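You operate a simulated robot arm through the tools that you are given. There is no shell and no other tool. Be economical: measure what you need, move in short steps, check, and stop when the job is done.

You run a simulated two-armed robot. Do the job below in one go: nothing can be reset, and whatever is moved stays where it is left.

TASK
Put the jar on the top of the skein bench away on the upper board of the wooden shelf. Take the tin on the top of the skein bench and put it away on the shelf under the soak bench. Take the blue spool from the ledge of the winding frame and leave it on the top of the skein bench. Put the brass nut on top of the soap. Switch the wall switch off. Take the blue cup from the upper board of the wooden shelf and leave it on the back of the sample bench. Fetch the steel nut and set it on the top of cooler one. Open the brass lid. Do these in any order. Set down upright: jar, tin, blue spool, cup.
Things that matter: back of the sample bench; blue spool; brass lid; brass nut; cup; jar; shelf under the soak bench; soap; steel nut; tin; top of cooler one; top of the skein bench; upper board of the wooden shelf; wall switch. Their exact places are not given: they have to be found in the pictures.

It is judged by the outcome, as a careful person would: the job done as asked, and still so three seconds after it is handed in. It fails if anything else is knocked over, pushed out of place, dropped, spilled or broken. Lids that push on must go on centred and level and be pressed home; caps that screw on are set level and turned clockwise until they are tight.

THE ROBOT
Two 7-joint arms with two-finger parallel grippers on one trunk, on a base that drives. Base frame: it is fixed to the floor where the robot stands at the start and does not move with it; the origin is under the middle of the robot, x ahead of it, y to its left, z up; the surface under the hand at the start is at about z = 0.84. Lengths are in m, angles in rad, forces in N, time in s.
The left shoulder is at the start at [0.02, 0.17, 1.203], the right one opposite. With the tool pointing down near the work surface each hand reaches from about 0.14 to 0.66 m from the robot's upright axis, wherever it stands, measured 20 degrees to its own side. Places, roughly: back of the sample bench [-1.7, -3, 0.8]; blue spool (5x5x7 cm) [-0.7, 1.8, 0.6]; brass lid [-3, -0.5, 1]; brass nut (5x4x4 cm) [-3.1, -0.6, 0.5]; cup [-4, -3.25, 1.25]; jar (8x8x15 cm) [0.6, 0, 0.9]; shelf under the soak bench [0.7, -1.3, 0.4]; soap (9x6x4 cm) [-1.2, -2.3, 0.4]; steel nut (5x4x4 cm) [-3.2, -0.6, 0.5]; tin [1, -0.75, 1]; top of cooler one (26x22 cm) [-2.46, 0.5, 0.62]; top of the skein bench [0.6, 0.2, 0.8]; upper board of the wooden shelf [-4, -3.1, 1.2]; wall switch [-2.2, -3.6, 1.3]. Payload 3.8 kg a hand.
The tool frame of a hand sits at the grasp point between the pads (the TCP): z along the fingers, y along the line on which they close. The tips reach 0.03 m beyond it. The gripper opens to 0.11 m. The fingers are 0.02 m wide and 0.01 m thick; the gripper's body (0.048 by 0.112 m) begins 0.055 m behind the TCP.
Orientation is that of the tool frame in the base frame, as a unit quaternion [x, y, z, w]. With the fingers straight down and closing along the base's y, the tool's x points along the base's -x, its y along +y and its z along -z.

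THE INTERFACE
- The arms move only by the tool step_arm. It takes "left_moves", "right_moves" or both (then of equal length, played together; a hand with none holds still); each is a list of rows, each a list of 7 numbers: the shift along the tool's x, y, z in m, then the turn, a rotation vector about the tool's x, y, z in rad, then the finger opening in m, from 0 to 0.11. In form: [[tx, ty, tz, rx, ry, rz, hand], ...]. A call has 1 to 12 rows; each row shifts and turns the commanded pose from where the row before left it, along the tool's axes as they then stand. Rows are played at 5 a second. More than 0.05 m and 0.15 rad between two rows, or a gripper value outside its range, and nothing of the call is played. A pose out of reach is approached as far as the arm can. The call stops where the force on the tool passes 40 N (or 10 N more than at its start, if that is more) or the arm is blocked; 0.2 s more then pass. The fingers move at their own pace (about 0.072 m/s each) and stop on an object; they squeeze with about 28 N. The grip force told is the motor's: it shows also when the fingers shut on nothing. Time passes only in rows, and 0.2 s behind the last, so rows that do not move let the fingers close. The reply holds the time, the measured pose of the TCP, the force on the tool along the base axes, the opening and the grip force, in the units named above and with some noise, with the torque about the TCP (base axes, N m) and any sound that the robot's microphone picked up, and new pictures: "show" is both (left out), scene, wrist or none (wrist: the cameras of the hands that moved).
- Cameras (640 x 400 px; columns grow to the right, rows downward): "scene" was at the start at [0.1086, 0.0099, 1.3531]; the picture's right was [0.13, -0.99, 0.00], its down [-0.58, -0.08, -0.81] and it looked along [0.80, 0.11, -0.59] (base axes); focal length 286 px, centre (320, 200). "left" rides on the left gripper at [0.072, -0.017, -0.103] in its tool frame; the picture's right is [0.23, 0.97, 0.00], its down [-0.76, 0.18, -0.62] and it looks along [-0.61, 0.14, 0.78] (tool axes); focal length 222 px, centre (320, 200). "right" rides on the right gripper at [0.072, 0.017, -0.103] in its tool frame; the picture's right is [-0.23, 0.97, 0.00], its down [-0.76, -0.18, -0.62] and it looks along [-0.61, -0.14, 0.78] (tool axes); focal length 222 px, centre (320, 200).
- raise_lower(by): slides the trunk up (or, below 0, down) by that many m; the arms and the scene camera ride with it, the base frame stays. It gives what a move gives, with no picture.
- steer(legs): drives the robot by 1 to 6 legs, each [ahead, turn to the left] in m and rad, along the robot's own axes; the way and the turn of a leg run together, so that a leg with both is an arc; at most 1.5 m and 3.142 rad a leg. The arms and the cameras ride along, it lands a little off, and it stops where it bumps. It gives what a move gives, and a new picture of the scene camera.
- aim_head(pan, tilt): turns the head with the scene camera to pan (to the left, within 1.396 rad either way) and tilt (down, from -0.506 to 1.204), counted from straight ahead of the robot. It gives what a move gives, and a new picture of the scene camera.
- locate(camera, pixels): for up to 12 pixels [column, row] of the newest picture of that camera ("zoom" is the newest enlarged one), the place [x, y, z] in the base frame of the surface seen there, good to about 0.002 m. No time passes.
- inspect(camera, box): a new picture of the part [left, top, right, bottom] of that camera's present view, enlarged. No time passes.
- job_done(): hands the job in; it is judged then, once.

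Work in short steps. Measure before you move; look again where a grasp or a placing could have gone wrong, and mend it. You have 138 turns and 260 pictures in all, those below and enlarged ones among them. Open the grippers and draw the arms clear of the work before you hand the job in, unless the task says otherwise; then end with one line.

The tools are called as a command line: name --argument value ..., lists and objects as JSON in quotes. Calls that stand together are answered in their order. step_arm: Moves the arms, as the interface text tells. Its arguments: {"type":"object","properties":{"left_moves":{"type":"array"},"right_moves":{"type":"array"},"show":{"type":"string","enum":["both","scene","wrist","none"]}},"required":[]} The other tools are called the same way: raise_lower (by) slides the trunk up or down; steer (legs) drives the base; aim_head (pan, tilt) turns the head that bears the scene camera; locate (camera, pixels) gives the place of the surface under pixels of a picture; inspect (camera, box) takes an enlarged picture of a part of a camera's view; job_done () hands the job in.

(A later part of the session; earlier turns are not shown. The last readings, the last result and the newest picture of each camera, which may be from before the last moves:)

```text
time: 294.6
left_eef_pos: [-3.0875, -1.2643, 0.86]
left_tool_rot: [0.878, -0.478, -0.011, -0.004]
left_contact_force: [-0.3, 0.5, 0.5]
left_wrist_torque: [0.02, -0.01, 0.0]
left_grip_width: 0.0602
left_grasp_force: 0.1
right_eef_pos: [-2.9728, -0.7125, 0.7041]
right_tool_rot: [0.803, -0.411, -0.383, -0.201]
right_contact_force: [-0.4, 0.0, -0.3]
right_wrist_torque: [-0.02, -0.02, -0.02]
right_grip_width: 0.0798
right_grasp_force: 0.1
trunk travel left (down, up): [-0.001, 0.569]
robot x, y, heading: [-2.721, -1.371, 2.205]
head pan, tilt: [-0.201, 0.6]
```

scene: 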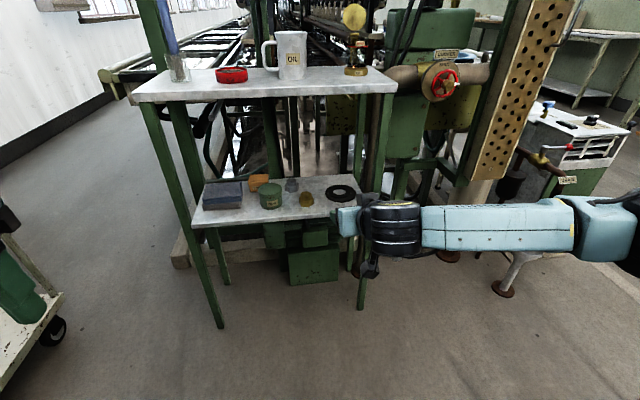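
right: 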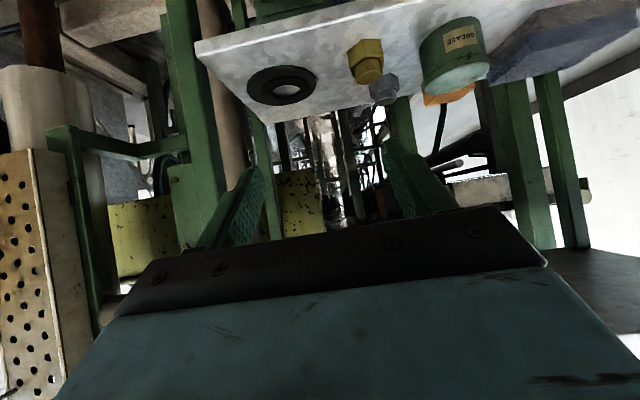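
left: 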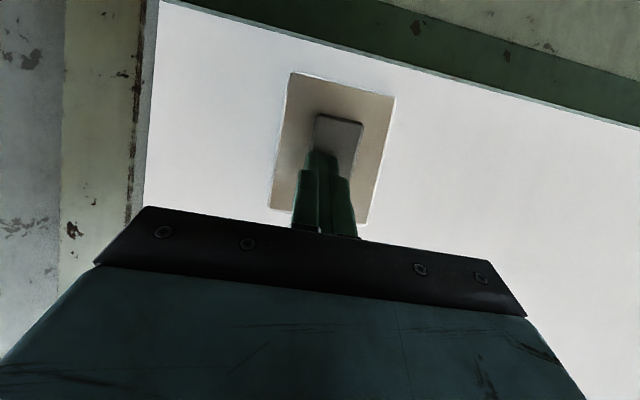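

Motion is normal again. I lower 0.12 and shift 0.065 left.

step_arm --right_moves '[[0.031, 0.022, 0.025, 0, 0, 0, 0.08], [0.031, 0.022, 0.025, 0, 0, 0, 0.08], [0.031, 0.021, 0.025, 0, 0, 0, 0.08], [0, 0, 0, 0, 0, 0, 0.08]]' --show "wrist"

aim_head --pan 0.0 --tilt 0.5

```text
time: 295.6
left_eef_pos: [-3.0874, -1.2659, 0.8587]
left_tool_rot: [0.879, -0.478, -0.01, -0.002]
left_contact_force: [-0.6, -0.3, 0.0]
left_wrist_torque: [0.0, 0.01, -0.01]
left_grip_width: 0.0601
left_grasp_force: 0.1
right_eef_pos: [-3.0261, -0.7517, 0.5822]
right_tool_rot: [0.802, -0.413, -0.382, -0.201]
right_contact_force: [-0.9, -0.5, 1.4]
right_wrist_torque: [-0.02, -0.01, 0.0]
right_grip_width: 0.08
right_grasp_force: 0.1
trunk travel left (down, up): [-0.001, 0.569]
robot x, y, heading: [-2.7224, -1.3754, 2.201]
head pan, tilt: [-0.201, 0.6]
```

right: 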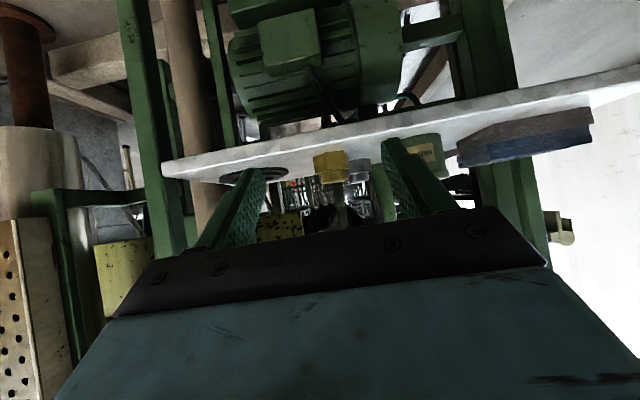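

```text
time: 296.3
left_eef_pos: [-3.0874, -1.2648, 0.8594]
left_tool_rot: [0.878, -0.479, -0.01, -0.002]
left_contact_force: [0.0, -0.5, 0.3]
left_wrist_torque: [0.0, 0.01, 0.01]
left_grip_width: 0.0601
left_grasp_force: 0.0
right_eef_pos: [-3.0268, -0.7522, 0.5832]
right_tool_rot: [0.802, -0.412, -0.383, -0.201]
right_contact_force: [0.0, 0.5, -0.1]
right_wrist_torque: [0.0, 0.0, -0.04]
right_grip_width: 0.08
right_grasp_force: 0.1
trunk travel left (down, up): [-0.001, 0.569]
robot x, y, heading: [-2.7245, -1.3722, 2.204]
head pan, tilt: [0.0, 0.499]
```

scene: 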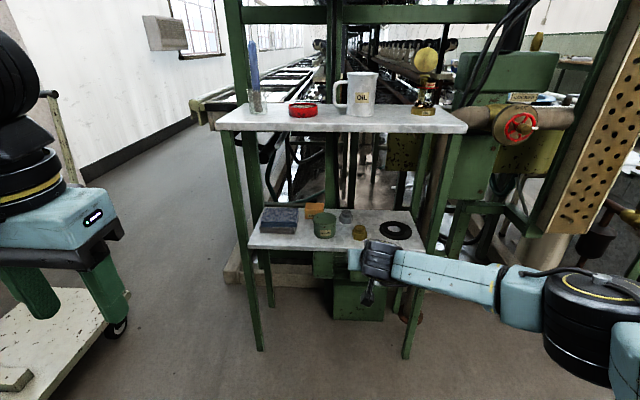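

I re-measure the nuts from both cameras.

locate --camera "right" --pixels '[[330, 178], [330, 165], [318, 168], [343, 166], [357, 175]]'

inspect --camera "scene" --box '[300, 200, 420, 260]'

locate --camera "zoom" --pixels '[[320, 140], [320, 160], [300, 175], [340, 175], [245, 70], [245, 95], [225, 100], [265, 95]]'

```text
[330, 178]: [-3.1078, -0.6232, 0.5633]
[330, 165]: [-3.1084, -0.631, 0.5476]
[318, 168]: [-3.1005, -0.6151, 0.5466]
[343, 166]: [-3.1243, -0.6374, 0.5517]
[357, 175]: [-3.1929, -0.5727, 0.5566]
```

```text
5.33 times, centred on (360, 230) of scene
```

zoom: 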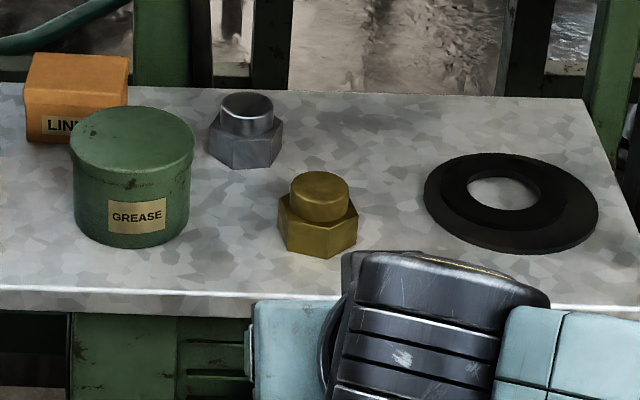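

```text
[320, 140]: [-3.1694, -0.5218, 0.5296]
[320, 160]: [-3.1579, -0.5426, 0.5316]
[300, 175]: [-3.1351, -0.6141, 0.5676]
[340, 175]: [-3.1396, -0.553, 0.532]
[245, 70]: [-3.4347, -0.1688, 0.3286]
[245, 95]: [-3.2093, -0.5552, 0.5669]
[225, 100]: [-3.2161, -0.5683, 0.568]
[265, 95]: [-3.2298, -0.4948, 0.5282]
```

Brass nut centre (-3.119,-0.617), flats facing left/right. I slide in around it.

step_arm --right_moves '[[-0.02, -0.001, 0.034, 0, 0, 0, 0.07], [-0.02, -0.001, 0.034, 0, 0, 0, 0.07], [-0.02, -0.001, 0.034, 0, 0, 0, 0.07], [-0.02, -0.001, 0.032, 0, 0, 0, 0.07], [0, 0, 0, 0, 0, 0, 0.07]]'

inspect --camera "scene" --box '[300, 190, 420, 265]'

```text
time: 297.5
left_eef_pos: [-3.0884, -1.2646, 0.8571]
left_tool_rot: [0.878, -0.478, -0.011, -0.002]
left_contact_force: [-0.1, 0.1, -0.2]
left_wrist_torque: [0.0, 0.01, -0.01]
left_grip_width: 0.0601
left_grasp_force: 0.1
right_eef_pos: [-3.0546, -0.6961, 0.5799]
right_tool_rot: [0.803, -0.411, -0.382, -0.2]
right_contact_force: [0.0, -0.2, -0.1]
right_wrist_torque: [0.02, -0.02, -0.04]
right_grip_width: 0.0699
right_grasp_force: 0.1
right hand out of reach, approached as far as the arm can: row 2, 3, 4
trunk travel left (down, up): [-0.001, 0.569]
robot x, y, heading: [-2.7191, -1.3731, 2.199]
head pan, tilt: [0.0, 0.499]
```

scene: 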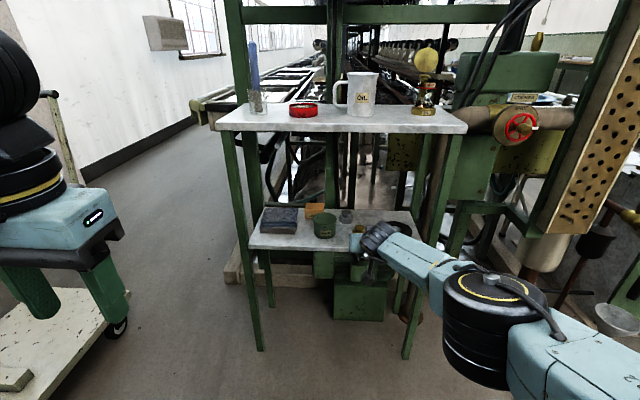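
right: 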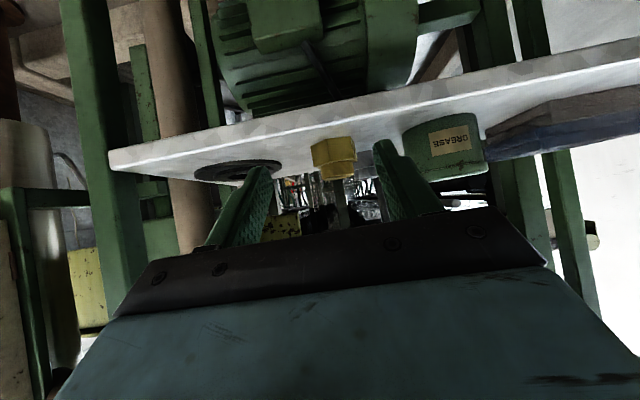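

```text
5.33 times, centred on (360, 228) of scene
```

zoom: 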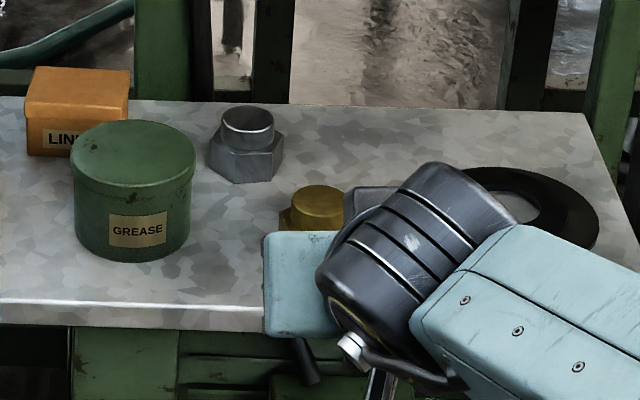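

Arm at full stretch; I drive 0.075 forward to cover the rest.

steer --legs '[[0.075, 0]]'

step_arm --right_moves '[[0, 0, 0, 0, 0, 0, 0.07]]' --show "wrist"

```text
time: 298.5
left_eef_pos: [-3.1303, -1.2065, 0.8586]
left_tool_rot: [0.879, -0.477, -0.01, -0.002]
left_contact_force: [0.0, -0.8, -0.4]
left_wrist_torque: [-0.03, -0.01, 0.02]
left_grip_width: 0.0602
left_grasp_force: 0.1
right_eef_pos: [-3.1, -0.6373, 0.581]
right_tool_rot: [0.803, -0.41, -0.383, -0.2]
right_contact_force: [-0.1, 0.2, 0.6]
right_wrist_torque: [0.02, 0.04, 0.01]
right_grip_width: 0.0699
right_grasp_force: 0.2
trunk travel left (down, up): [-0.001, 0.569]
robot x, y, heading: [-2.7651, -1.3131, 2.201]
head pan, tilt: [0.0, 0.499]
```

scene: 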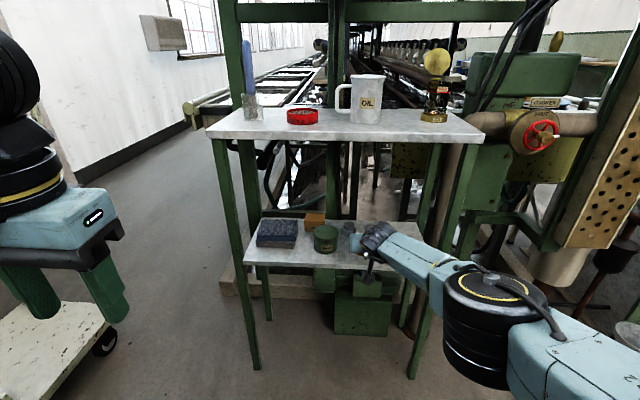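

```text
time: 298.9
left_eef_pos: [-3.1317, -1.2063, 0.8578]
left_tool_rot: [0.879, -0.477, -0.011, -0.004]
left_contact_force: [-0.6, -0.3, -0.1]
left_wrist_torque: [0.0, -0.01, 0.02]
left_grip_width: 0.0601
left_grasp_force: 0.0
right_eef_pos: [-3.1013, -0.6381, 0.5814]
right_tool_rot: [0.803, -0.41, -0.383, -0.2]
right_contact_force: [0.3, 0.1, -0.5]
right_wrist_torque: [-0.01, 0.0, 0.0]
right_grip_width: 0.0699
right_grasp_force: 0.1
trunk travel left (down, up): [-0.001, 0.569]
robot x, y, heading: [-2.766, -1.3173, 2.207]
head pan, tilt: [0.0, 0.499]
```

right: 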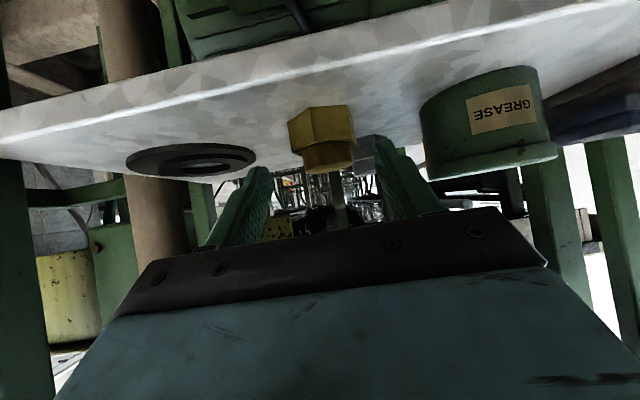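

The nut lies between the finger lines. I drive 0.03 m further, then lower around it and close.

steer --legs '[[0.03, 0]]'

step_arm --right_moves '[[0.011, 0.001, 0.002, 0, 0, 0, 0.07], [0.011, 0, 0.002, 0, 0, 0, 0.07], [0, 0, 0, 0, 0, 0, 0.07]]' --show "wrist"

```text
time: 299.8
left_eef_pos: [-3.1511, -1.1801, 0.8583]
left_tool_rot: [0.879, -0.477, -0.011, -0.003]
left_contact_force: [-0.5, 0.4, 1.3]
left_wrist_torque: [-0.01, -0.01, 0.03]
left_grip_width: 0.0603
left_grasp_force: 0.0
right_eef_pos: [-3.1182, -0.612, 0.5812]
right_tool_rot: [0.802, -0.412, -0.382, -0.201]
right_contact_force: [0.3, 0.3, 0.5]
right_wrist_torque: [0.01, 0.01, -0.01]
right_grip_width: 0.0701
right_grasp_force: 0.1
trunk travel left (down, up): [-0.001, 0.569]
robot x, y, heading: [-2.7831, -1.2928, 2.205]
head pan, tilt: [0.0, 0.499]
```

scene: 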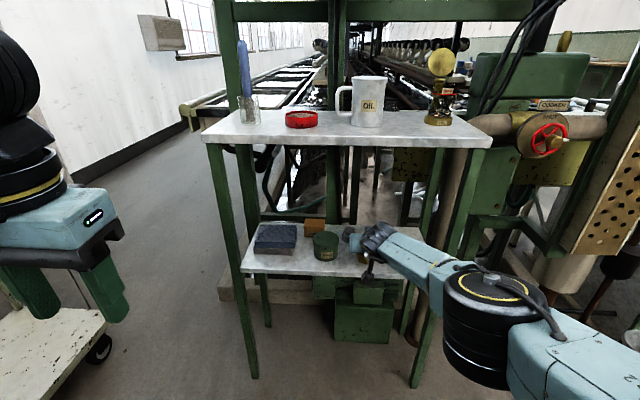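

```text
time: 300.6
left_eef_pos: [-3.1497, -1.1798, 0.8593]
left_tool_rot: [0.879, -0.477, -0.01, -0.003]
left_contact_force: [0.0, -1.0, 0.0]
left_wrist_torque: [-0.04, -0.01, 0.02]
left_grip_width: 0.0601
left_grasp_force: 0.1
right_eef_pos: [-3.1135, -0.6212, 0.5617]
right_tool_rot: [0.803, -0.41, -0.383, -0.2]
right_contact_force: [-1.0, -0.2, 0.0]
right_wrist_torque: [-0.02, 0.0, -0.01]
right_grip_width: 0.0699
right_grasp_force: 0.1
trunk travel left (down, up): [-0.001, 0.569]
robot x, y, heading: [-2.7783, -1.2879, 2.2]
head pan, tilt: [0.0, 0.499]
```

right: 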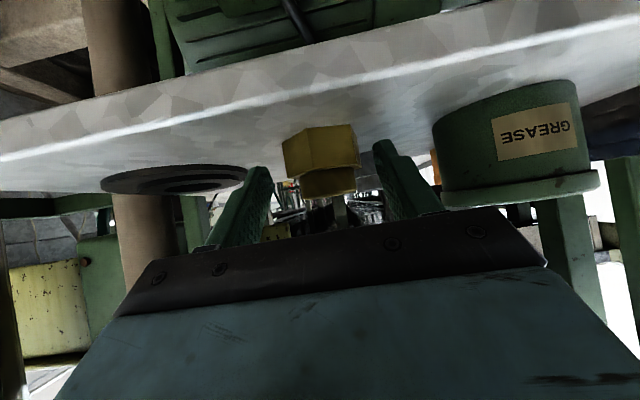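

In place around the nut. I close and lift slightly.

step_arm --right_moves '[[0, 0, 0, 0, 0, 0, 0.02], [0, 0, 0, 0, 0, 0, 0.02], [0, 0, 0, 0, 0, 0, 0.02], [-0.0155, 0, -0.0125, 0, 0, 0, 0.02], [-0.0155, 0, -0.0125, 0, 0, 0, 0.02]]' --show "wrist"

```text
time: 301.8
left_eef_pos: [-3.1492, -1.1803, 0.8587]
left_tool_rot: [0.879, -0.477, -0.011, -0.003]
left_contact_force: [-0.4, 0.0, -0.4]
left_wrist_torque: [-0.01, 0.04, 0.02]
left_grip_width: 0.0597
left_grasp_force: 0.1
right_eef_pos: [-3.1133, -0.6211, 0.6034]
right_tool_rot: [0.803, -0.411, -0.383, -0.201]
right_contact_force: [0.2, -0.1, -2.1]
right_wrist_torque: [0.0, 0.02, 0.0]
right_grip_width: 0.0396
right_grasp_force: 28.1
trunk travel left (down, up): [-0.001, 0.569]
robot x, y, heading: [-2.7796, -1.2931, 2.205]
head pan, tilt: [0.0, 0.499]
```

right: 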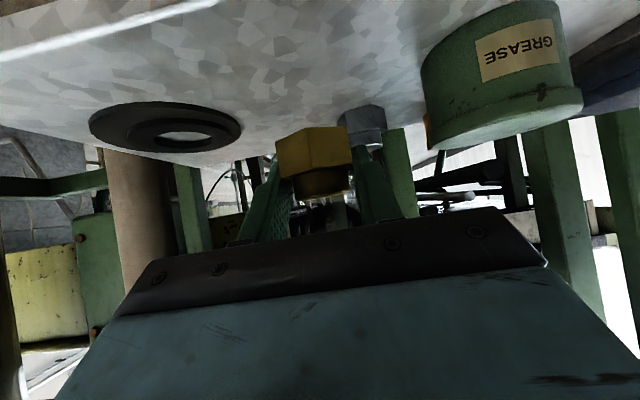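

Brass nut held (0.0396). I back out and travel to the soap first, with the head looking ahead.

steer --legs '[[-0.35, 0], [0, -2.01], [0.926, 0], [0, -1.153]]'

aim_head --pan 0.0 --tilt 0.55

```text
time: 316.1
left_eef_pos: [-1.3117, -1.5513, 0.8587]
left_tool_rot: [0.498, 0.867, -0.003, 0.011]
left_contact_force: [0.6, 0.2, -0.2]
left_wrist_torque: [-0.01, -0.02, 0.03]
left_grip_width: 0.0599
left_grasp_force: 0.0
right_eef_pos: [-1.3757, -2.1083, 0.6022]
right_tool_rot: [0.43, 0.792, -0.21, 0.378]
right_contact_force: [-0.5, 0.6, -1.5]
right_wrist_torque: [0.0, 0.03, 0.01]
right_grip_width: 0.0391
right_grasp_force: 28.2
trunk travel left (down, up): [-0.001, 0.569]
robot x, y, heading: [-1.6715, -1.4223, -0.99]
head pan, tilt: [0.0, 0.499]
```

scene: 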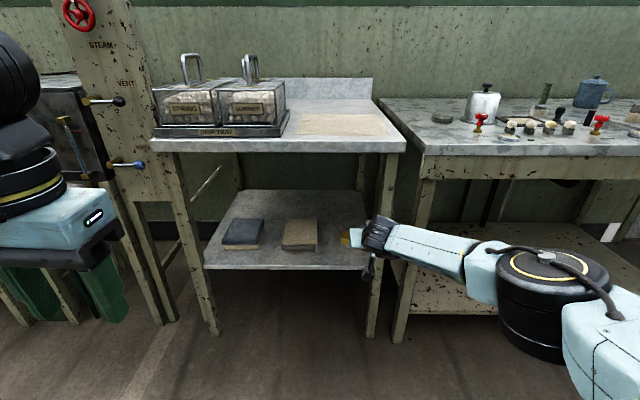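

```text
time: 316.8
left_eef_pos: [-1.3117, -1.5499, 0.8583]
left_tool_rot: [0.498, 0.867, -0.003, 0.01]
left_contact_force: [0.7, 0.2, 0.2]
left_wrist_torque: [-0.01, -0.02, -0.04]
left_grip_width: 0.0599
left_grasp_force: 0.0
right_eef_pos: [-1.376, -2.1086, 0.6024]
right_tool_rot: [0.431, 0.792, -0.21, 0.378]
right_contact_force: [0.5, 0.6, -2.0]
right_wrist_torque: [0.02, 0.0, -0.01]
right_grip_width: 0.0393
right_grasp_force: 28.1
trunk travel left (down, up): [-0.001, 0.569]
robot x, y, heading: [-1.6742, -1.423, -0.986]
head pan, tilt: [0.0, 0.55]
```

scene: 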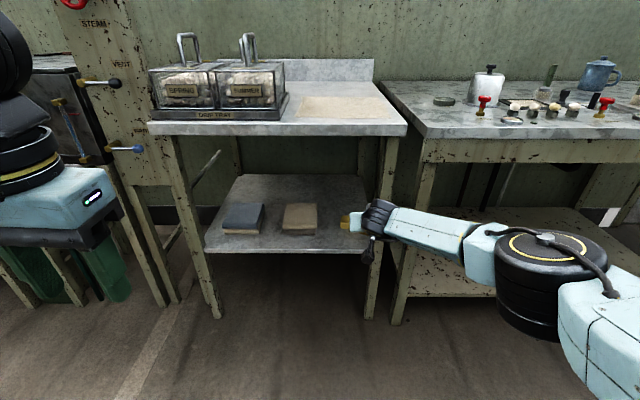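

I locate the items on the shelf: (243,216), (300,216) and shelf points.

inspect --camera "scene" --box '[200, 160, 400, 285]'

locate --camera "scene" --pixels '[[243, 212], [300, 214], [290, 205], [315, 205], [283, 228], [317, 228], [262, 205], [230, 230], [340, 200], [215, 250], [365, 250], [400, 130]]'

```text
3.20 times, centred on (300, 222) of scene
```

zoom: 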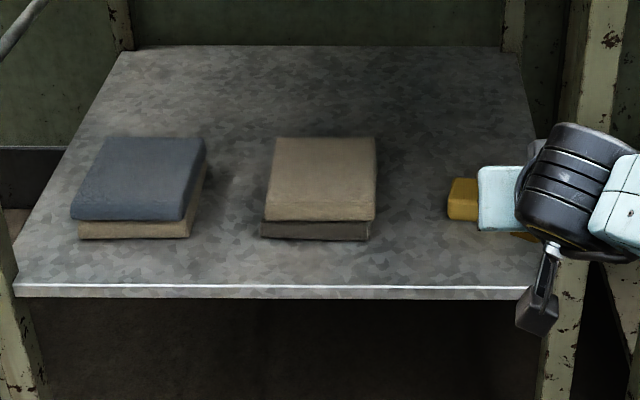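

```text
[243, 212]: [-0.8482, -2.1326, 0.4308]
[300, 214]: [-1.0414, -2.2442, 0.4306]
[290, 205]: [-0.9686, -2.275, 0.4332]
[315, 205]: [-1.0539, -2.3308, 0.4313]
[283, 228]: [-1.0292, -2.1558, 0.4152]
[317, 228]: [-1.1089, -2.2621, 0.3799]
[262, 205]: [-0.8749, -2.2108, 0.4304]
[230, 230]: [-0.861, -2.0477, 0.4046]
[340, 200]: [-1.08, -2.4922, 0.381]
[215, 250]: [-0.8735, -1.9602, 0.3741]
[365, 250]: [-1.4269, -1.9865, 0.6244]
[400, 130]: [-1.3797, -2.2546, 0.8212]
```

The yellow bar behind my hand at (345,221)–(364,234) should be the soap. I move the hand right to uncover it.

step_arm --right_moves '[[0, -0.04, 0, 0, 0, 0, 0.02], [0, -0.04, 0, 0, 0, 0, 0.02], [0, -0.03, 0, 0, 0, 0, 0.02]]' --show "none"

inspect --camera "scene" --box '[310, 180, 430, 260]'

locate --camera "scene" --pixels '[[348, 218], [355, 222], [362, 226], [345, 226], [350, 230], [358, 214], [366, 220], [372, 228]]'

```text
time: 317.6
left_eef_pos: [-1.3122, -1.5501, 0.86]
left_tool_rot: [0.499, 0.866, -0.002, 0.011]
left_contact_force: [0.5, 0.2, -0.4]
left_wrist_torque: [-0.01, -0.01, 0.0]
left_grip_width: 0.0598
left_grasp_force: 0.0
right_eef_pos: [-1.4724, -2.1689, 0.6025]
right_tool_rot: [0.43, 0.793, -0.21, 0.377]
right_contact_force: [0.2, 0.1, -0.8]
right_wrist_torque: [0.02, 0.01, 0.0]
right_grip_width: 0.0394
right_grasp_force: 28.0
trunk travel left (down, up): [-0.001, 0.569]
robot x, y, heading: [-1.6724, -1.4243, -0.983]
head pan, tilt: [0.0, 0.55]
```

```text
5.00 times, centred on (370, 220) of scene
```

zoom: 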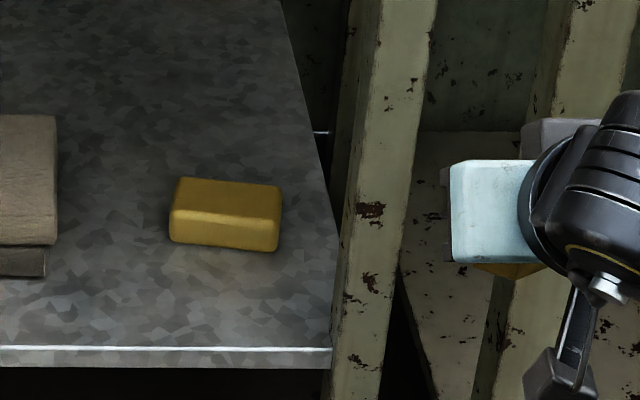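

```text
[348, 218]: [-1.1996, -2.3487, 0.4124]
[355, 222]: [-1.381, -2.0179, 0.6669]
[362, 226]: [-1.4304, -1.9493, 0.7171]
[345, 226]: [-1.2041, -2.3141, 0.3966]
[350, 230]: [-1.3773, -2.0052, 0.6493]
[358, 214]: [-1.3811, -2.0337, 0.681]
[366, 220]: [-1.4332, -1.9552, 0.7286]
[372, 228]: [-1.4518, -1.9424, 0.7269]
```

I measure the soap's top from this zoom.

locate --camera "zoom" --pixels '[[230, 197], [185, 185], [275, 192], [178, 210], [275, 218], [230, 182], [225, 212], [225, 235], [200, 300], [330, 355]]'

```text
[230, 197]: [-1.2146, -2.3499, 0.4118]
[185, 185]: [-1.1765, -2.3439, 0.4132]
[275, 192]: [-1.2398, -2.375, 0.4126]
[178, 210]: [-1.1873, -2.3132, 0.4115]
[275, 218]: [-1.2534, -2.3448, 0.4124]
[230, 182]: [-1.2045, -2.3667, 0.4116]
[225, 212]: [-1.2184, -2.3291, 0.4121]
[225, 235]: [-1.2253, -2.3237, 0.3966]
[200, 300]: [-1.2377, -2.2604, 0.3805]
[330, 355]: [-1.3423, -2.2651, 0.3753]
```

Soap top z 0.412, centre (-1.214,-2.344). I fold the right arm to a good reach, lower to z≈0.467, align and yaw slightly to clear the table leg.

step_arm --right_moves '[[0.0323, 0.0274, 0.003, 0, 0, 0, 0.02], [0.0323, 0.0274, 0.003, 0, 0, 0, 0.02], [0.0323, 0.0274, 0.003, 0, 0, 0, 0.02], [0.0323, 0.0274, 0.003, 0, 0, 0, 0.02], [0.0323, 0.0274, 0.003, 0, 0, 0, 0.02], [0, 0, 0, 0.0934, 0.001, 0.0753, 0.02], [0, 0, 0, 0, 0, 0, 0.02]]' --show "scene"

```text
time: 319.2
left_eef_pos: [-1.3119, -1.5521, 0.8588]
left_tool_rot: [0.499, 0.867, -0.003, 0.01]
left_contact_force: [-0.4, 0.1, -0.6]
left_wrist_torque: [0.0, 0.02, -0.02]
left_grip_width: 0.0602
left_grasp_force: 0.0
right_eef_pos: [-1.4009, -2.0209, 0.4667]
right_tool_rot: [0.478, 0.765, -0.232, 0.365]
right_contact_force: [-0.2, 0.0, -1.3]
right_wrist_torque: [0.0, 0.01, -0.02]
right_grip_width: 0.0391
right_grasp_force: 28.6
trunk travel left (down, up): [-0.001, 0.569]
robot x, y, heading: [-1.6713, -1.4243, -0.984]
head pan, tilt: [0.0, 0.55]
```

scene: 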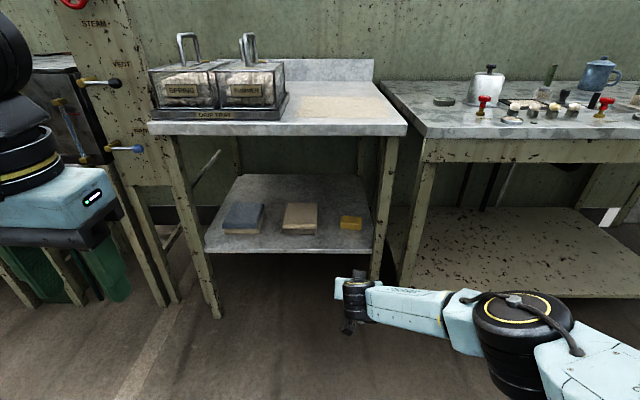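

Aligned: 0.362 m straight ahead. I drive in.

steer --legs '[[0.36, 0]]'

```text
time: 321.4
left_eef_pos: [-1.1218, -1.8391, 0.8584]
left_tool_rot: [0.499, 0.867, -0.003, 0.011]
left_contact_force: [0.5, -0.2, 1.0]
left_wrist_torque: [-0.03, 0.01, 0.02]
left_grip_width: 0.06
left_grasp_force: 0.0
right_eef_pos: [-1.2103, -2.3085, 0.4676]
right_tool_rot: [0.477, 0.765, -0.232, 0.365]
right_contact_force: [1.0, 0.1, -0.5]
right_wrist_torque: [-0.02, 0.0, -0.03]
right_grip_width: 0.0391
right_grasp_force: 28.0
trunk travel left (down, up): [-0.001, 0.569]
robot x, y, heading: [-1.4859, -1.7123, -0.987]
head pan, tilt: [0.0, 0.55]
```

scene: 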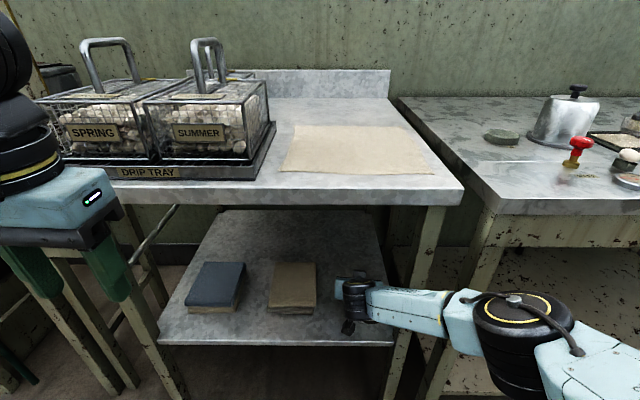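

I make the last 1.7 cm forward and 2 cm down, then feel for contact.

step_arm --right_moves '[[0.0025, -0.0007, 0.0133, 0, 0, 0, 0.02], [0.0025, -0.0007, 0.0133, 0, 0, 0, 0.02], [0.0023, 0, 0.0019, 0, 0, 0, 0.02], [0, 0, 0, 0, 0, 0, 0.02]]' --show "wrist"

```text
time: 322.4
left_eef_pos: [-1.1218, -1.8396, 0.8588]
left_tool_rot: [0.498, 0.867, -0.004, 0.011]
left_contact_force: [1.0, -0.4, 0.6]
left_wrist_torque: [0.04, 0.03, 0.01]
left_grip_width: 0.0599
left_grasp_force: 0.0
right_eef_pos: [-1.2066, -2.3251, 0.4441]
right_tool_rot: [0.476, 0.765, -0.231, 0.367]
right_contact_force: [1.7, 1.3, 7.8]
right_wrist_torque: [-0.01, -0.25, -0.03]
right_grip_width: 0.0392
right_grasp_force: 28.3
trunk travel left (down, up): [-0.001, 0.569]
robot x, y, heading: [-1.4873, -1.7122, -0.988]
head pan, tilt: [0.0, 0.55]
```

right: 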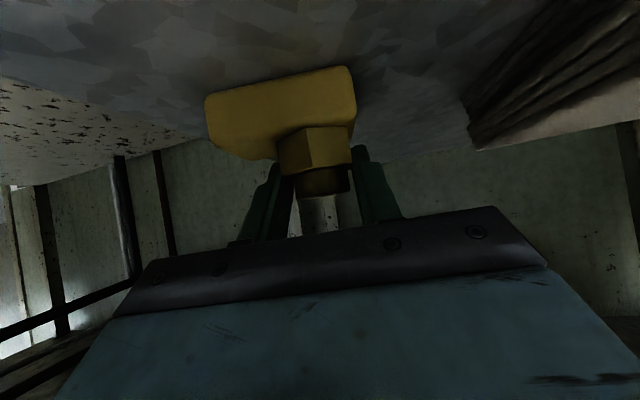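

The nut rests on the soap (7.8 N, fully over its top). I open a bit and withdraw along the tool axis.

step_arm --right_moves '[[0, 0, 0, 0, 0, 0, 0.055], [0, 0, 0, 0, 0, 0, 0.06], [0, 0, -0.03, 0, 0, 0, 0.06], [0, 0, -0.04, 0, 0, 0, 0.06], [0, 0, -0.04, 0, 0, 0, 0.06]]' --show "wrist"

```text
time: 323.6
left_eef_pos: [-1.1204, -1.8396, 0.8592]
left_tool_rot: [0.498, 0.867, -0.003, 0.011]
left_contact_force: [-0.2, 0.7, -0.4]
left_wrist_torque: [-0.02, 0.02, -0.05]
left_grip_width: 0.0601
left_grasp_force: 0.0
right_eef_pos: [-1.1877, -2.3079, 0.4526]
right_tool_rot: [0.478, 0.765, -0.232, 0.364]
right_contact_force: [0.0, -0.2, -0.5]
right_wrist_torque: [-0.03, -0.02, 0.01]
right_grip_width: 0.0602
right_grasp_force: 0.1
right hand out of reach, approached as far as the arm can: row 3, 4, 5
trunk travel left (down, up): [-0.001, 0.569]
robot x, y, heading: [-1.4826, -1.7105, -0.986]
head pan, tilt: [0.0, 0.55]
```

right: 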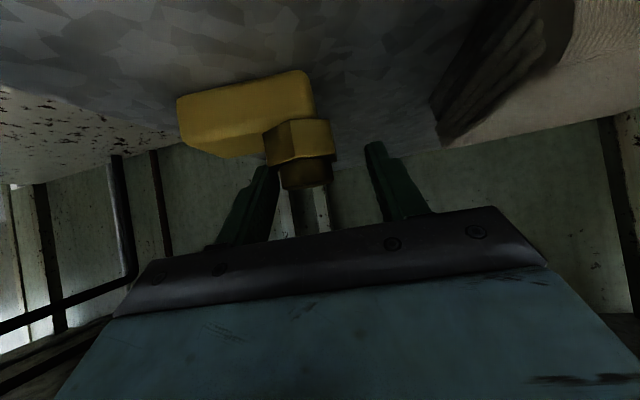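

The arm hit its limit and drifted left, nudging the nut. I pull out by driving straight back instead, then inspect.

steer --legs '[[-0.3, 0]]'

inspect --camera "scene" --box '[300, 180, 420, 260]'

```text
time: 325.6
left_eef_pos: [-1.2835, -1.5912, 0.8586]
left_tool_rot: [0.496, 0.868, -0.002, 0.011]
left_contact_force: [0.5, 1.0, 0.7]
left_wrist_torque: [0.0, -0.04, 0.0]
left_grip_width: 0.0601
left_grasp_force: 0.0
right_eef_pos: [-1.3471, -2.0608, 0.4531]
right_tool_rot: [0.475, 0.766, -0.231, 0.365]
right_contact_force: [-0.6, -0.4, 0.8]
right_wrist_torque: [0.01, 0.0, -0.01]
right_grip_width: 0.0602
right_grasp_force: 0.1
trunk travel left (down, up): [-0.001, 0.569]
robot x, y, heading: [-1.6455, -1.467, -0.98]
head pan, tilt: [0.0, 0.55]
```

scene: 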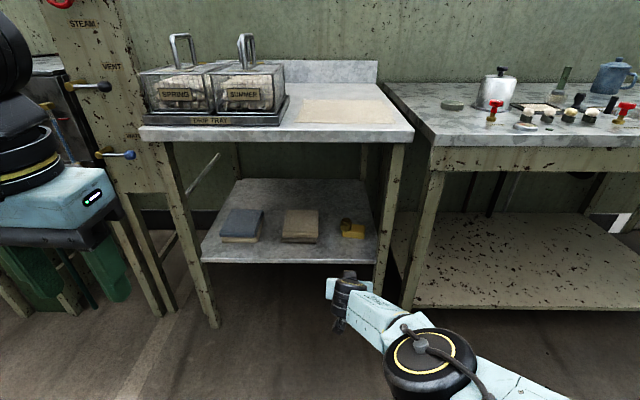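

```text
5.00 times, centred on (360, 220) of scene
```

zoom: 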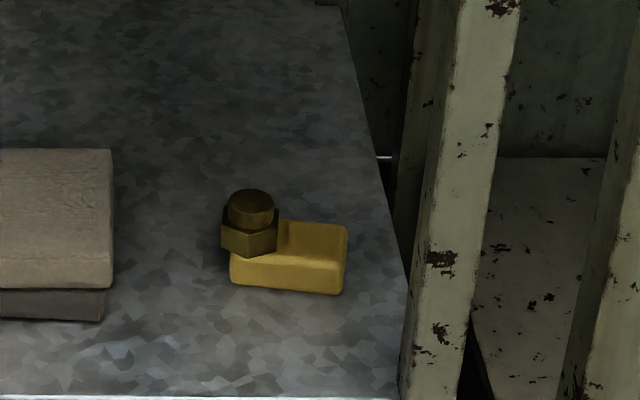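

The nut sits upright on the soap, centre well over it. Now to the steel nut: back off, turn round, drive to the stand and raise the trunk to grip height.

steer --legs '[[-0.15, 0], [0, -2.59], [0.648, 0]]'

raise_lower --by 0.125

aim_head --pan 0.3 --tilt 0.5

inspect --camera "scene" --box '[200, 150, 440, 300]'

```text
time: 336.2
left_eef_pos: [-2.6935, -1.2095, 0.8583]
left_tool_rot: [0.977, -0.212, -0.011, 0.001]
left_contact_force: [0.2, 0.9, -0.8]
left_wrist_torque: [0.03, -0.03, -0.02]
left_grip_width: 0.06
left_grasp_force: 0.1
right_eef_pos: [-2.911, -0.7896, 0.4528]
right_tool_rot: [0.874, -0.223, -0.418, -0.111]
right_contact_force: [-0.4, -0.2, 0.0]
right_wrist_torque: [0.0, 0.01, -0.01]
right_grip_width: 0.0598
right_grasp_force: 0.0
trunk travel left (down, up): [-0.001, 0.569]
robot x, y, heading: [-2.3258, -1.1023, 2.769]
head pan, tilt: [0.0, 0.55]
```

scene: 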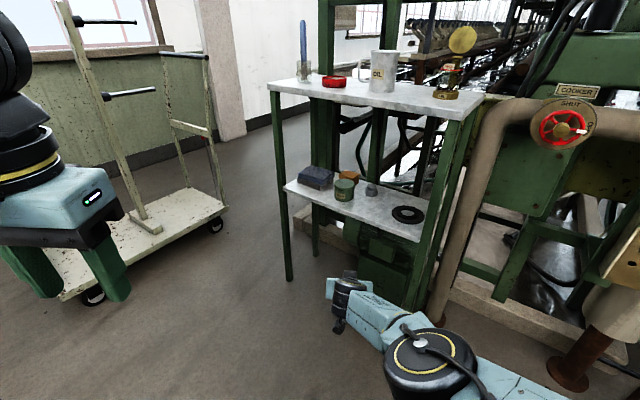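

```text
time: 337.7
left_eef_pos: [-2.6934, -1.2085, 0.9841]
left_tool_rot: [0.977, -0.212, -0.011, 0.001]
left_contact_force: [0.2, -0.1, -0.7]
left_wrist_torque: [-0.01, 0.0, 0.02]
left_grip_width: 0.0602
left_grasp_force: 0.0
right_eef_pos: [-2.9084, -0.7898, 0.5772]
right_tool_rot: [0.874, -0.222, -0.417, -0.11]
right_contact_force: [0.7, -0.1, 0.2]
right_wrist_torque: [0.0, 0.01, -0.02]
right_grip_width: 0.0598
right_grasp_force: 0.1
trunk travel left (down, up): [-0.126, 0.444]
robot x, y, heading: [-2.3219, -1.1054, 2.773]
head pan, tilt: [0.0, 0.55]
```

```text
time: 338.5
left_eef_pos: [-2.6935, -1.2078, 0.983]
left_tool_rot: [0.977, -0.212, -0.01, 0.001]
left_contact_force: [-0.3, 0.5, 1.0]
left_wrist_torque: [-0.02, -0.01, -0.02]
left_grip_width: 0.0599
left_grasp_force: 0.0
right_eef_pos: [-2.9093, -0.7887, 0.5785]
right_tool_rot: [0.874, -0.223, -0.418, -0.111]
right_contact_force: [-0.4, 0.6, 0.0]
right_wrist_torque: [-0.01, 0.05, 0.01]
right_grip_width: 0.06
right_grasp_force: 0.0
trunk travel left (down, up): [-0.126, 0.444]
robot x, y, heading: [-2.3257, -1.1046, 2.77]
head pan, tilt: [0.3, 0.499]
```

scene: 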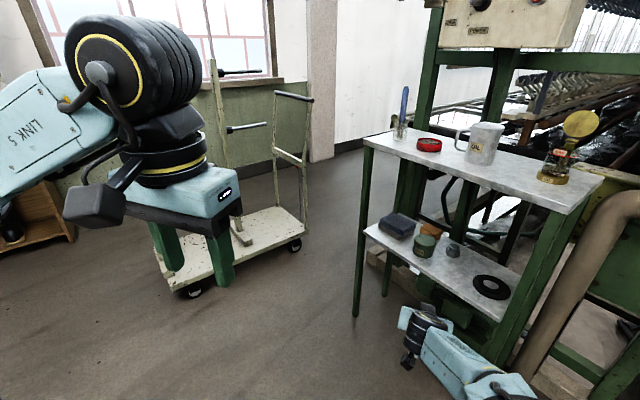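

```text
2.67 times, centred on (320, 225) of scene
```

zoom: 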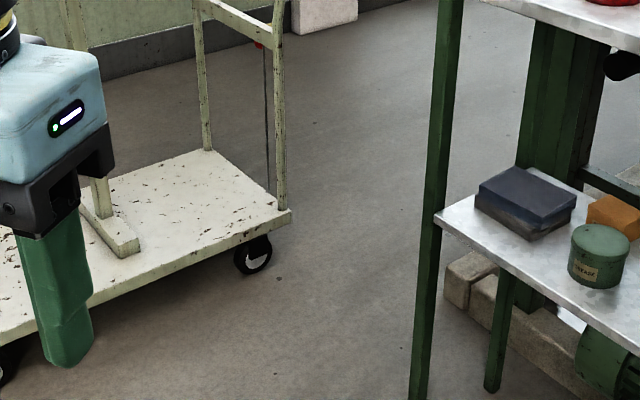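

I locate the steel nut and nearby things from here.

locate --camera "scene" --pixels '[[453, 245], [453, 252], [447, 254], [459, 253], [453, 248], [425, 240], [488, 288], [510, 290], [476, 282]]'

inspect --camera "scene" --box '[410, 220, 530, 310]'

```text
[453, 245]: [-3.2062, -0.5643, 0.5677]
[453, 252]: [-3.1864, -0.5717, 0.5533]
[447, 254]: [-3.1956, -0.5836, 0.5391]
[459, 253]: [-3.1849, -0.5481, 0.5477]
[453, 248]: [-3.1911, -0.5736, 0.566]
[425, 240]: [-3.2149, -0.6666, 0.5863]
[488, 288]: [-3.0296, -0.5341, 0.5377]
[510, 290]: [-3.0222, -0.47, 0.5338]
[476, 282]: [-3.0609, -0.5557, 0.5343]
```

```text
4.44 times, centred on (470, 265) of scene
```

zoom: 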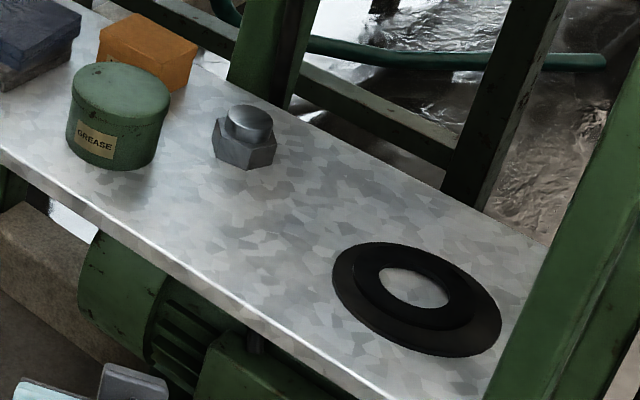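

Steel nut centre (-3.201,-0.567). I shift the hand 0.1 right and drive 0.30 in, fingers open 0.07.

step_arm --right_moves '[[0, -0.034, 0, 0, 0, 0, 0.07], [0, -0.033, 0, 0, 0, 0, 0.07], [0, -0.033, 0, 0, 0, 0, 0.07]]' --show "none"

steer --legs '[[0.29, 0]]'

step_arm --right_moves '[[0, 0, 0, 0, 0, 0, 0.07]]' --show "wrist"

```text
time: 339.3
left_eef_pos: [-2.6941, -1.2091, 0.9843]
left_tool_rot: [0.977, -0.212, -0.01, 0.001]
left_contact_force: [0.5, 0.3, -0.2]
left_wrist_torque: [-0.01, -0.01, 0.0]
left_grip_width: 0.0599
left_grasp_force: 0.1
right_eef_pos: [-2.8876, -0.6992, 0.5586]
right_tool_rot: [0.874, -0.222, -0.418, -0.111]
right_contact_force: [0.5, 0.1, 0.8]
right_wrist_torque: [-0.01, 0.05, 0.01]
right_grip_width: 0.0698
right_grasp_force: 0.1
right hand out of reach, approached as far as the arm can: row 1, 2, 3
trunk travel left (down, up): [-0.126, 0.444]
robot x, y, heading: [-2.327, -1.101, 2.769]
head pan, tilt: [0.3, 0.499]
```

```text
time: 341.3
left_eef_pos: [-2.9609, -1.1031, 0.9829]
left_tool_rot: [0.977, -0.215, -0.01, 0.0]
left_contact_force: [0.1, -0.9, -0.1]
left_wrist_torque: [0.01, 0.01, 0.0]
left_grip_width: 0.0601
left_grasp_force: 0.1
right_eef_pos: [-3.1525, -0.5918, 0.5592]
right_tool_rot: [0.873, -0.225, -0.418, -0.111]
right_contact_force: [-0.6, -1.3, 0.2]
right_wrist_torque: [-0.02, 0.0, 0.0]
right_grip_width: 0.0701
right_grasp_force: 0.1
trunk travel left (down, up): [-0.126, 0.444]
robot x, y, heading: [-2.5903, -1.0024, 2.761]
head pan, tilt: [0.3, 0.499]
```

scene: 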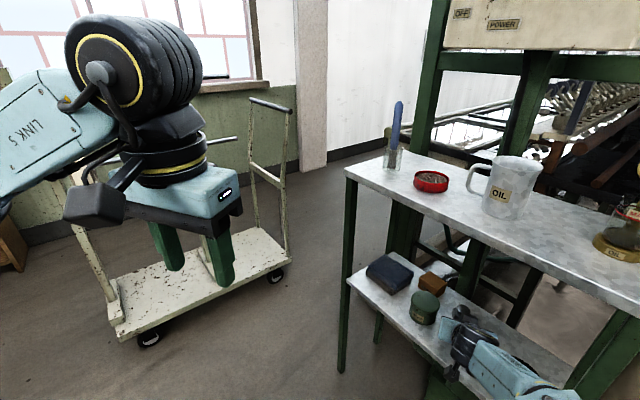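

```text
time: 341.7
left_eef_pos: [-2.9598, -1.1023, 0.9842]
left_tool_rot: [0.977, -0.213, -0.012, -0.001]
left_contact_force: [-1.2, 0.3, -0.4]
left_wrist_torque: [0.0, -0.01, 0.02]
left_grip_width: 0.0601
left_grasp_force: 0.0
right_eef_pos: [-3.1516, -0.5927, 0.5589]
right_tool_rot: [0.873, -0.224, -0.417, -0.112]
right_contact_force: [0.6, 0.3, -0.5]
right_wrist_torque: [-0.05, -0.02, 0.0]
right_grip_width: 0.0699
right_grasp_force: 0.0
trunk travel left (down, up): [-0.126, 0.444]
robot x, y, heading: [-2.5927, -0.999, 2.762]
head pan, tilt: [0.3, 0.499]
```

right: 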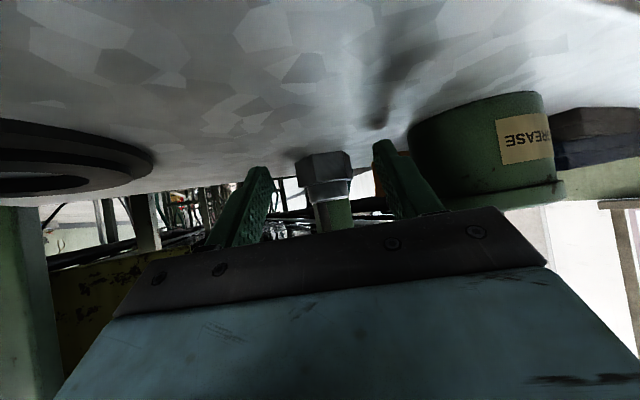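

The steel nut is straight between the fingers, 4.8 cm ahead. I slide in.

step_arm --right_moves '[[-0.0158, 0.0008, 0.0181, 0, 0, 0, 0.07], [-0.0158, 0.0008, 0.0181, 0, 0, 0, 0.07], [0, 0, 0, 0, 0, 0, 0.07]]' --show "wrist"

```text
time: 342.5
left_eef_pos: [-2.9593, -1.1034, 0.9848]
left_tool_rot: [0.977, -0.215, -0.012, 0.001]
left_contact_force: [-0.3, 0.8, 0.2]
left_wrist_torque: [0.0, 0.0, 0.0]
left_grip_width: 0.06
left_grasp_force: 0.0
right_eef_pos: [-3.1753, -0.6018, 0.5921]
right_tool_rot: [0.874, -0.224, -0.417, -0.111]
right_contact_force: [0.5, -0.3, 0.1]
right_wrist_torque: [0.01, -0.03, 0.0]
right_grip_width: 0.0699
right_grasp_force: 0.1
right hand out of reach, approached as far as the arm can: row 1, 2
trunk travel left (down, up): [-0.126, 0.444]
robot x, y, heading: [-2.5921, -0.9998, 2.764]
head pan, tilt: [0.3, 0.499]
```

right: 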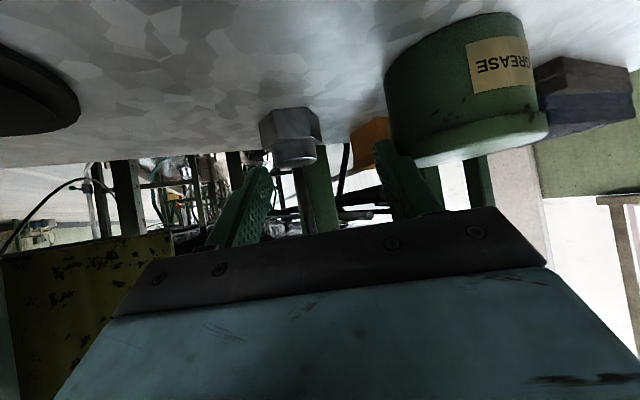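

The arm's limit again made it drift up and left. I raise the hand 0.09 with 0.018 right and lower the trunk 0.1 to regain reach.

step_arm --right_moves '[[-0.035, -0.009, -0.028, 0, 0, 0, 0.07], [-0.035, -0.009, -0.028, 0, 0, 0, 0.07], [0, 0, 0, 0, 0, 0, 0.07]]' --show "none"

raise_lower --by -0.1

```text
time: 343.3
left_eef_pos: [-2.9605, -1.1012, 0.9828]
left_tool_rot: [0.977, -0.215, -0.011, 0.001]
left_contact_force: [-1.0, -0.2, -0.5]
left_wrist_torque: [0.01, 0.0, 0.0]
left_grip_width: 0.0598
left_grasp_force: 0.0
right_eef_pos: [-3.1646, -0.5854, 0.6819]
right_tool_rot: [0.873, -0.226, -0.417, -0.113]
right_contact_force: [-0.7, 0.4, -0.3]
right_wrist_torque: [0.0, 0.01, -0.03]
right_grip_width: 0.0696
right_grasp_force: 0.1
right hand out of reach, approached as far as the arm can: row 1
trunk travel left (down, up): [-0.126, 0.444]
robot x, y, heading: [-2.5935, -1.0, 2.766]
head pan, tilt: [0.3, 0.499]
```

```text
time: 344.6
left_eef_pos: [-2.9602, -1.1032, 0.8844]
left_tool_rot: [0.977, -0.214, -0.012, 0.0]
left_contact_force: [0.3, 0.4, -0.4]
left_wrist_torque: [-0.04, -0.02, 0.03]
left_grip_width: 0.0598
left_grasp_force: 0.1
right_eef_pos: [-3.1646, -0.5878, 0.5818]
right_tool_rot: [0.873, -0.225, -0.418, -0.112]
right_contact_force: [-0.3, -0.4, -0.3]
right_wrist_torque: [0.01, 0.01, -0.01]
right_grip_width: 0.0699
right_grasp_force: 0.0
trunk travel left (down, up): [-0.026, 0.544]
robot x, y, heading: [-2.5897, -1.0001, 2.767]
head pan, tilt: [0.3, 0.499]
```

Aligned again: 3.3 cm forward, 2.1 cm down. I slide in.

step_arm --right_moves '[[-0.0063, 0, 0.018, 0, 0, 0, 0.07], [0.0017, 0, 0.0213, 0, 0, 0, 0.07], [0, 0, 0, 0, 0, 0, 0.07]]' --show "wrist"

```text
time: 345.4
left_eef_pos: [-2.9591, -1.1018, 0.8844]
left_tool_rot: [0.977, -0.214, -0.011, 0.0]
left_contact_force: [-0.1, -0.4, 0.6]
left_wrist_torque: [0.02, 0.01, 0.0]
left_grip_width: 0.06
left_grasp_force: 0.1
right_eef_pos: [-3.1928, -0.5727, 0.5591]
right_tool_rot: [0.873, -0.224, -0.419, -0.112]
right_contact_force: [-0.2, -0.9, 0.7]
right_wrist_torque: [0.03, -0.01, 0.01]
right_grip_width: 0.0702
right_grasp_force: 0.0
trunk travel left (down, up): [-0.026, 0.544]
robot x, y, heading: [-2.5905, -0.9979, 2.767]
head pan, tilt: [0.3, 0.499]
```

right: 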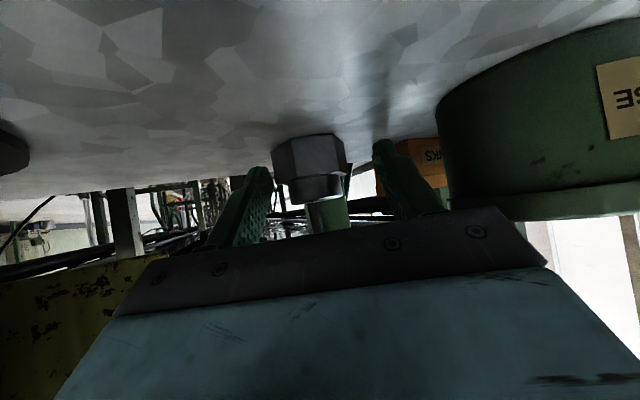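

I close on the steel nut, then lift with the trunk.

step_arm --right_moves '[[0, 0, 0, 0, 0, 0, 0.02], [0, 0, 0, 0, 0, 0, 0.02], [0, 0, 0, 0, 0, 0, 0.02]]' --show "none"

raise_lower --by 0.04

steer --legs '[[-0.45, 0]]'

```text
time: 346.2
left_eef_pos: [-2.9595, -1.1028, 0.8832]
left_tool_rot: [0.977, -0.215, -0.012, 0.0]
left_contact_force: [-0.3, -0.3, -0.1]
left_wrist_torque: [0.0, -0.03, 0.03]
left_grip_width: 0.0601
left_grasp_force: 0.0
right_eef_pos: [-3.1936, -0.572, 0.5607]
right_tool_rot: [0.873, -0.224, -0.417, -0.112]
right_contact_force: [0.2, 0.7, 1.3]
right_wrist_torque: [-0.06, 0.01, -0.02]
right_grip_width: 0.0422
right_grasp_force: 28.2
trunk travel left (down, up): [-0.026, 0.544]
robot x, y, heading: [-2.5871, -0.9994, 2.773]
head pan, tilt: [0.3, 0.499]
```

```text
time: 347.1
left_eef_pos: [-2.9584, -1.1035, 0.9241]
left_tool_rot: [0.977, -0.215, -0.01, 0.0]
left_contact_force: [-0.5, 0.1, 0.7]
left_wrist_torque: [-0.01, -0.02, 0.02]
left_grip_width: 0.0598
left_grasp_force: 0.1
right_eef_pos: [-3.1933, -0.573, 0.5994]
right_tool_rot: [0.873, -0.224, -0.418, -0.112]
right_contact_force: [0.2, -0.7, -1.0]
right_wrist_torque: [0.0, -0.01, -0.04]
right_grip_width: 0.0418
right_grasp_force: 28.0
trunk travel left (down, up): [-0.066, 0.504]
robot x, y, heading: [-2.5927, -0.9956, 2.769]
head pan, tilt: [0.3, 0.499]
```

```text
time: 349.8
left_eef_pos: [-2.5399, -1.2682, 0.9229]
left_tool_rot: [0.976, -0.217, -0.012, 0.0]
left_contact_force: [0.4, 0.4, 0.5]
left_wrist_torque: [-0.01, 0.01, 0.0]
left_grip_width: 0.0602
left_grasp_force: 0.0
right_eef_pos: [-2.7699, -0.7364, 0.5988]
right_tool_rot: [0.873, -0.227, -0.417, -0.113]
right_contact_force: [-0.2, -0.3, -1.2]
right_wrist_torque: [0.01, -0.01, 0.03]
right_grip_width: 0.0394
right_grasp_force: 27.9
trunk travel left (down, up): [-0.066, 0.504]
robot x, y, heading: [-2.1721, -1.169, 2.761]
head pan, tilt: [0.3, 0.499]
```

scene: 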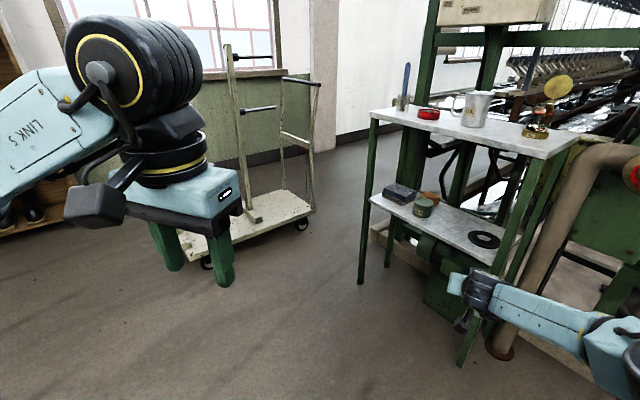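

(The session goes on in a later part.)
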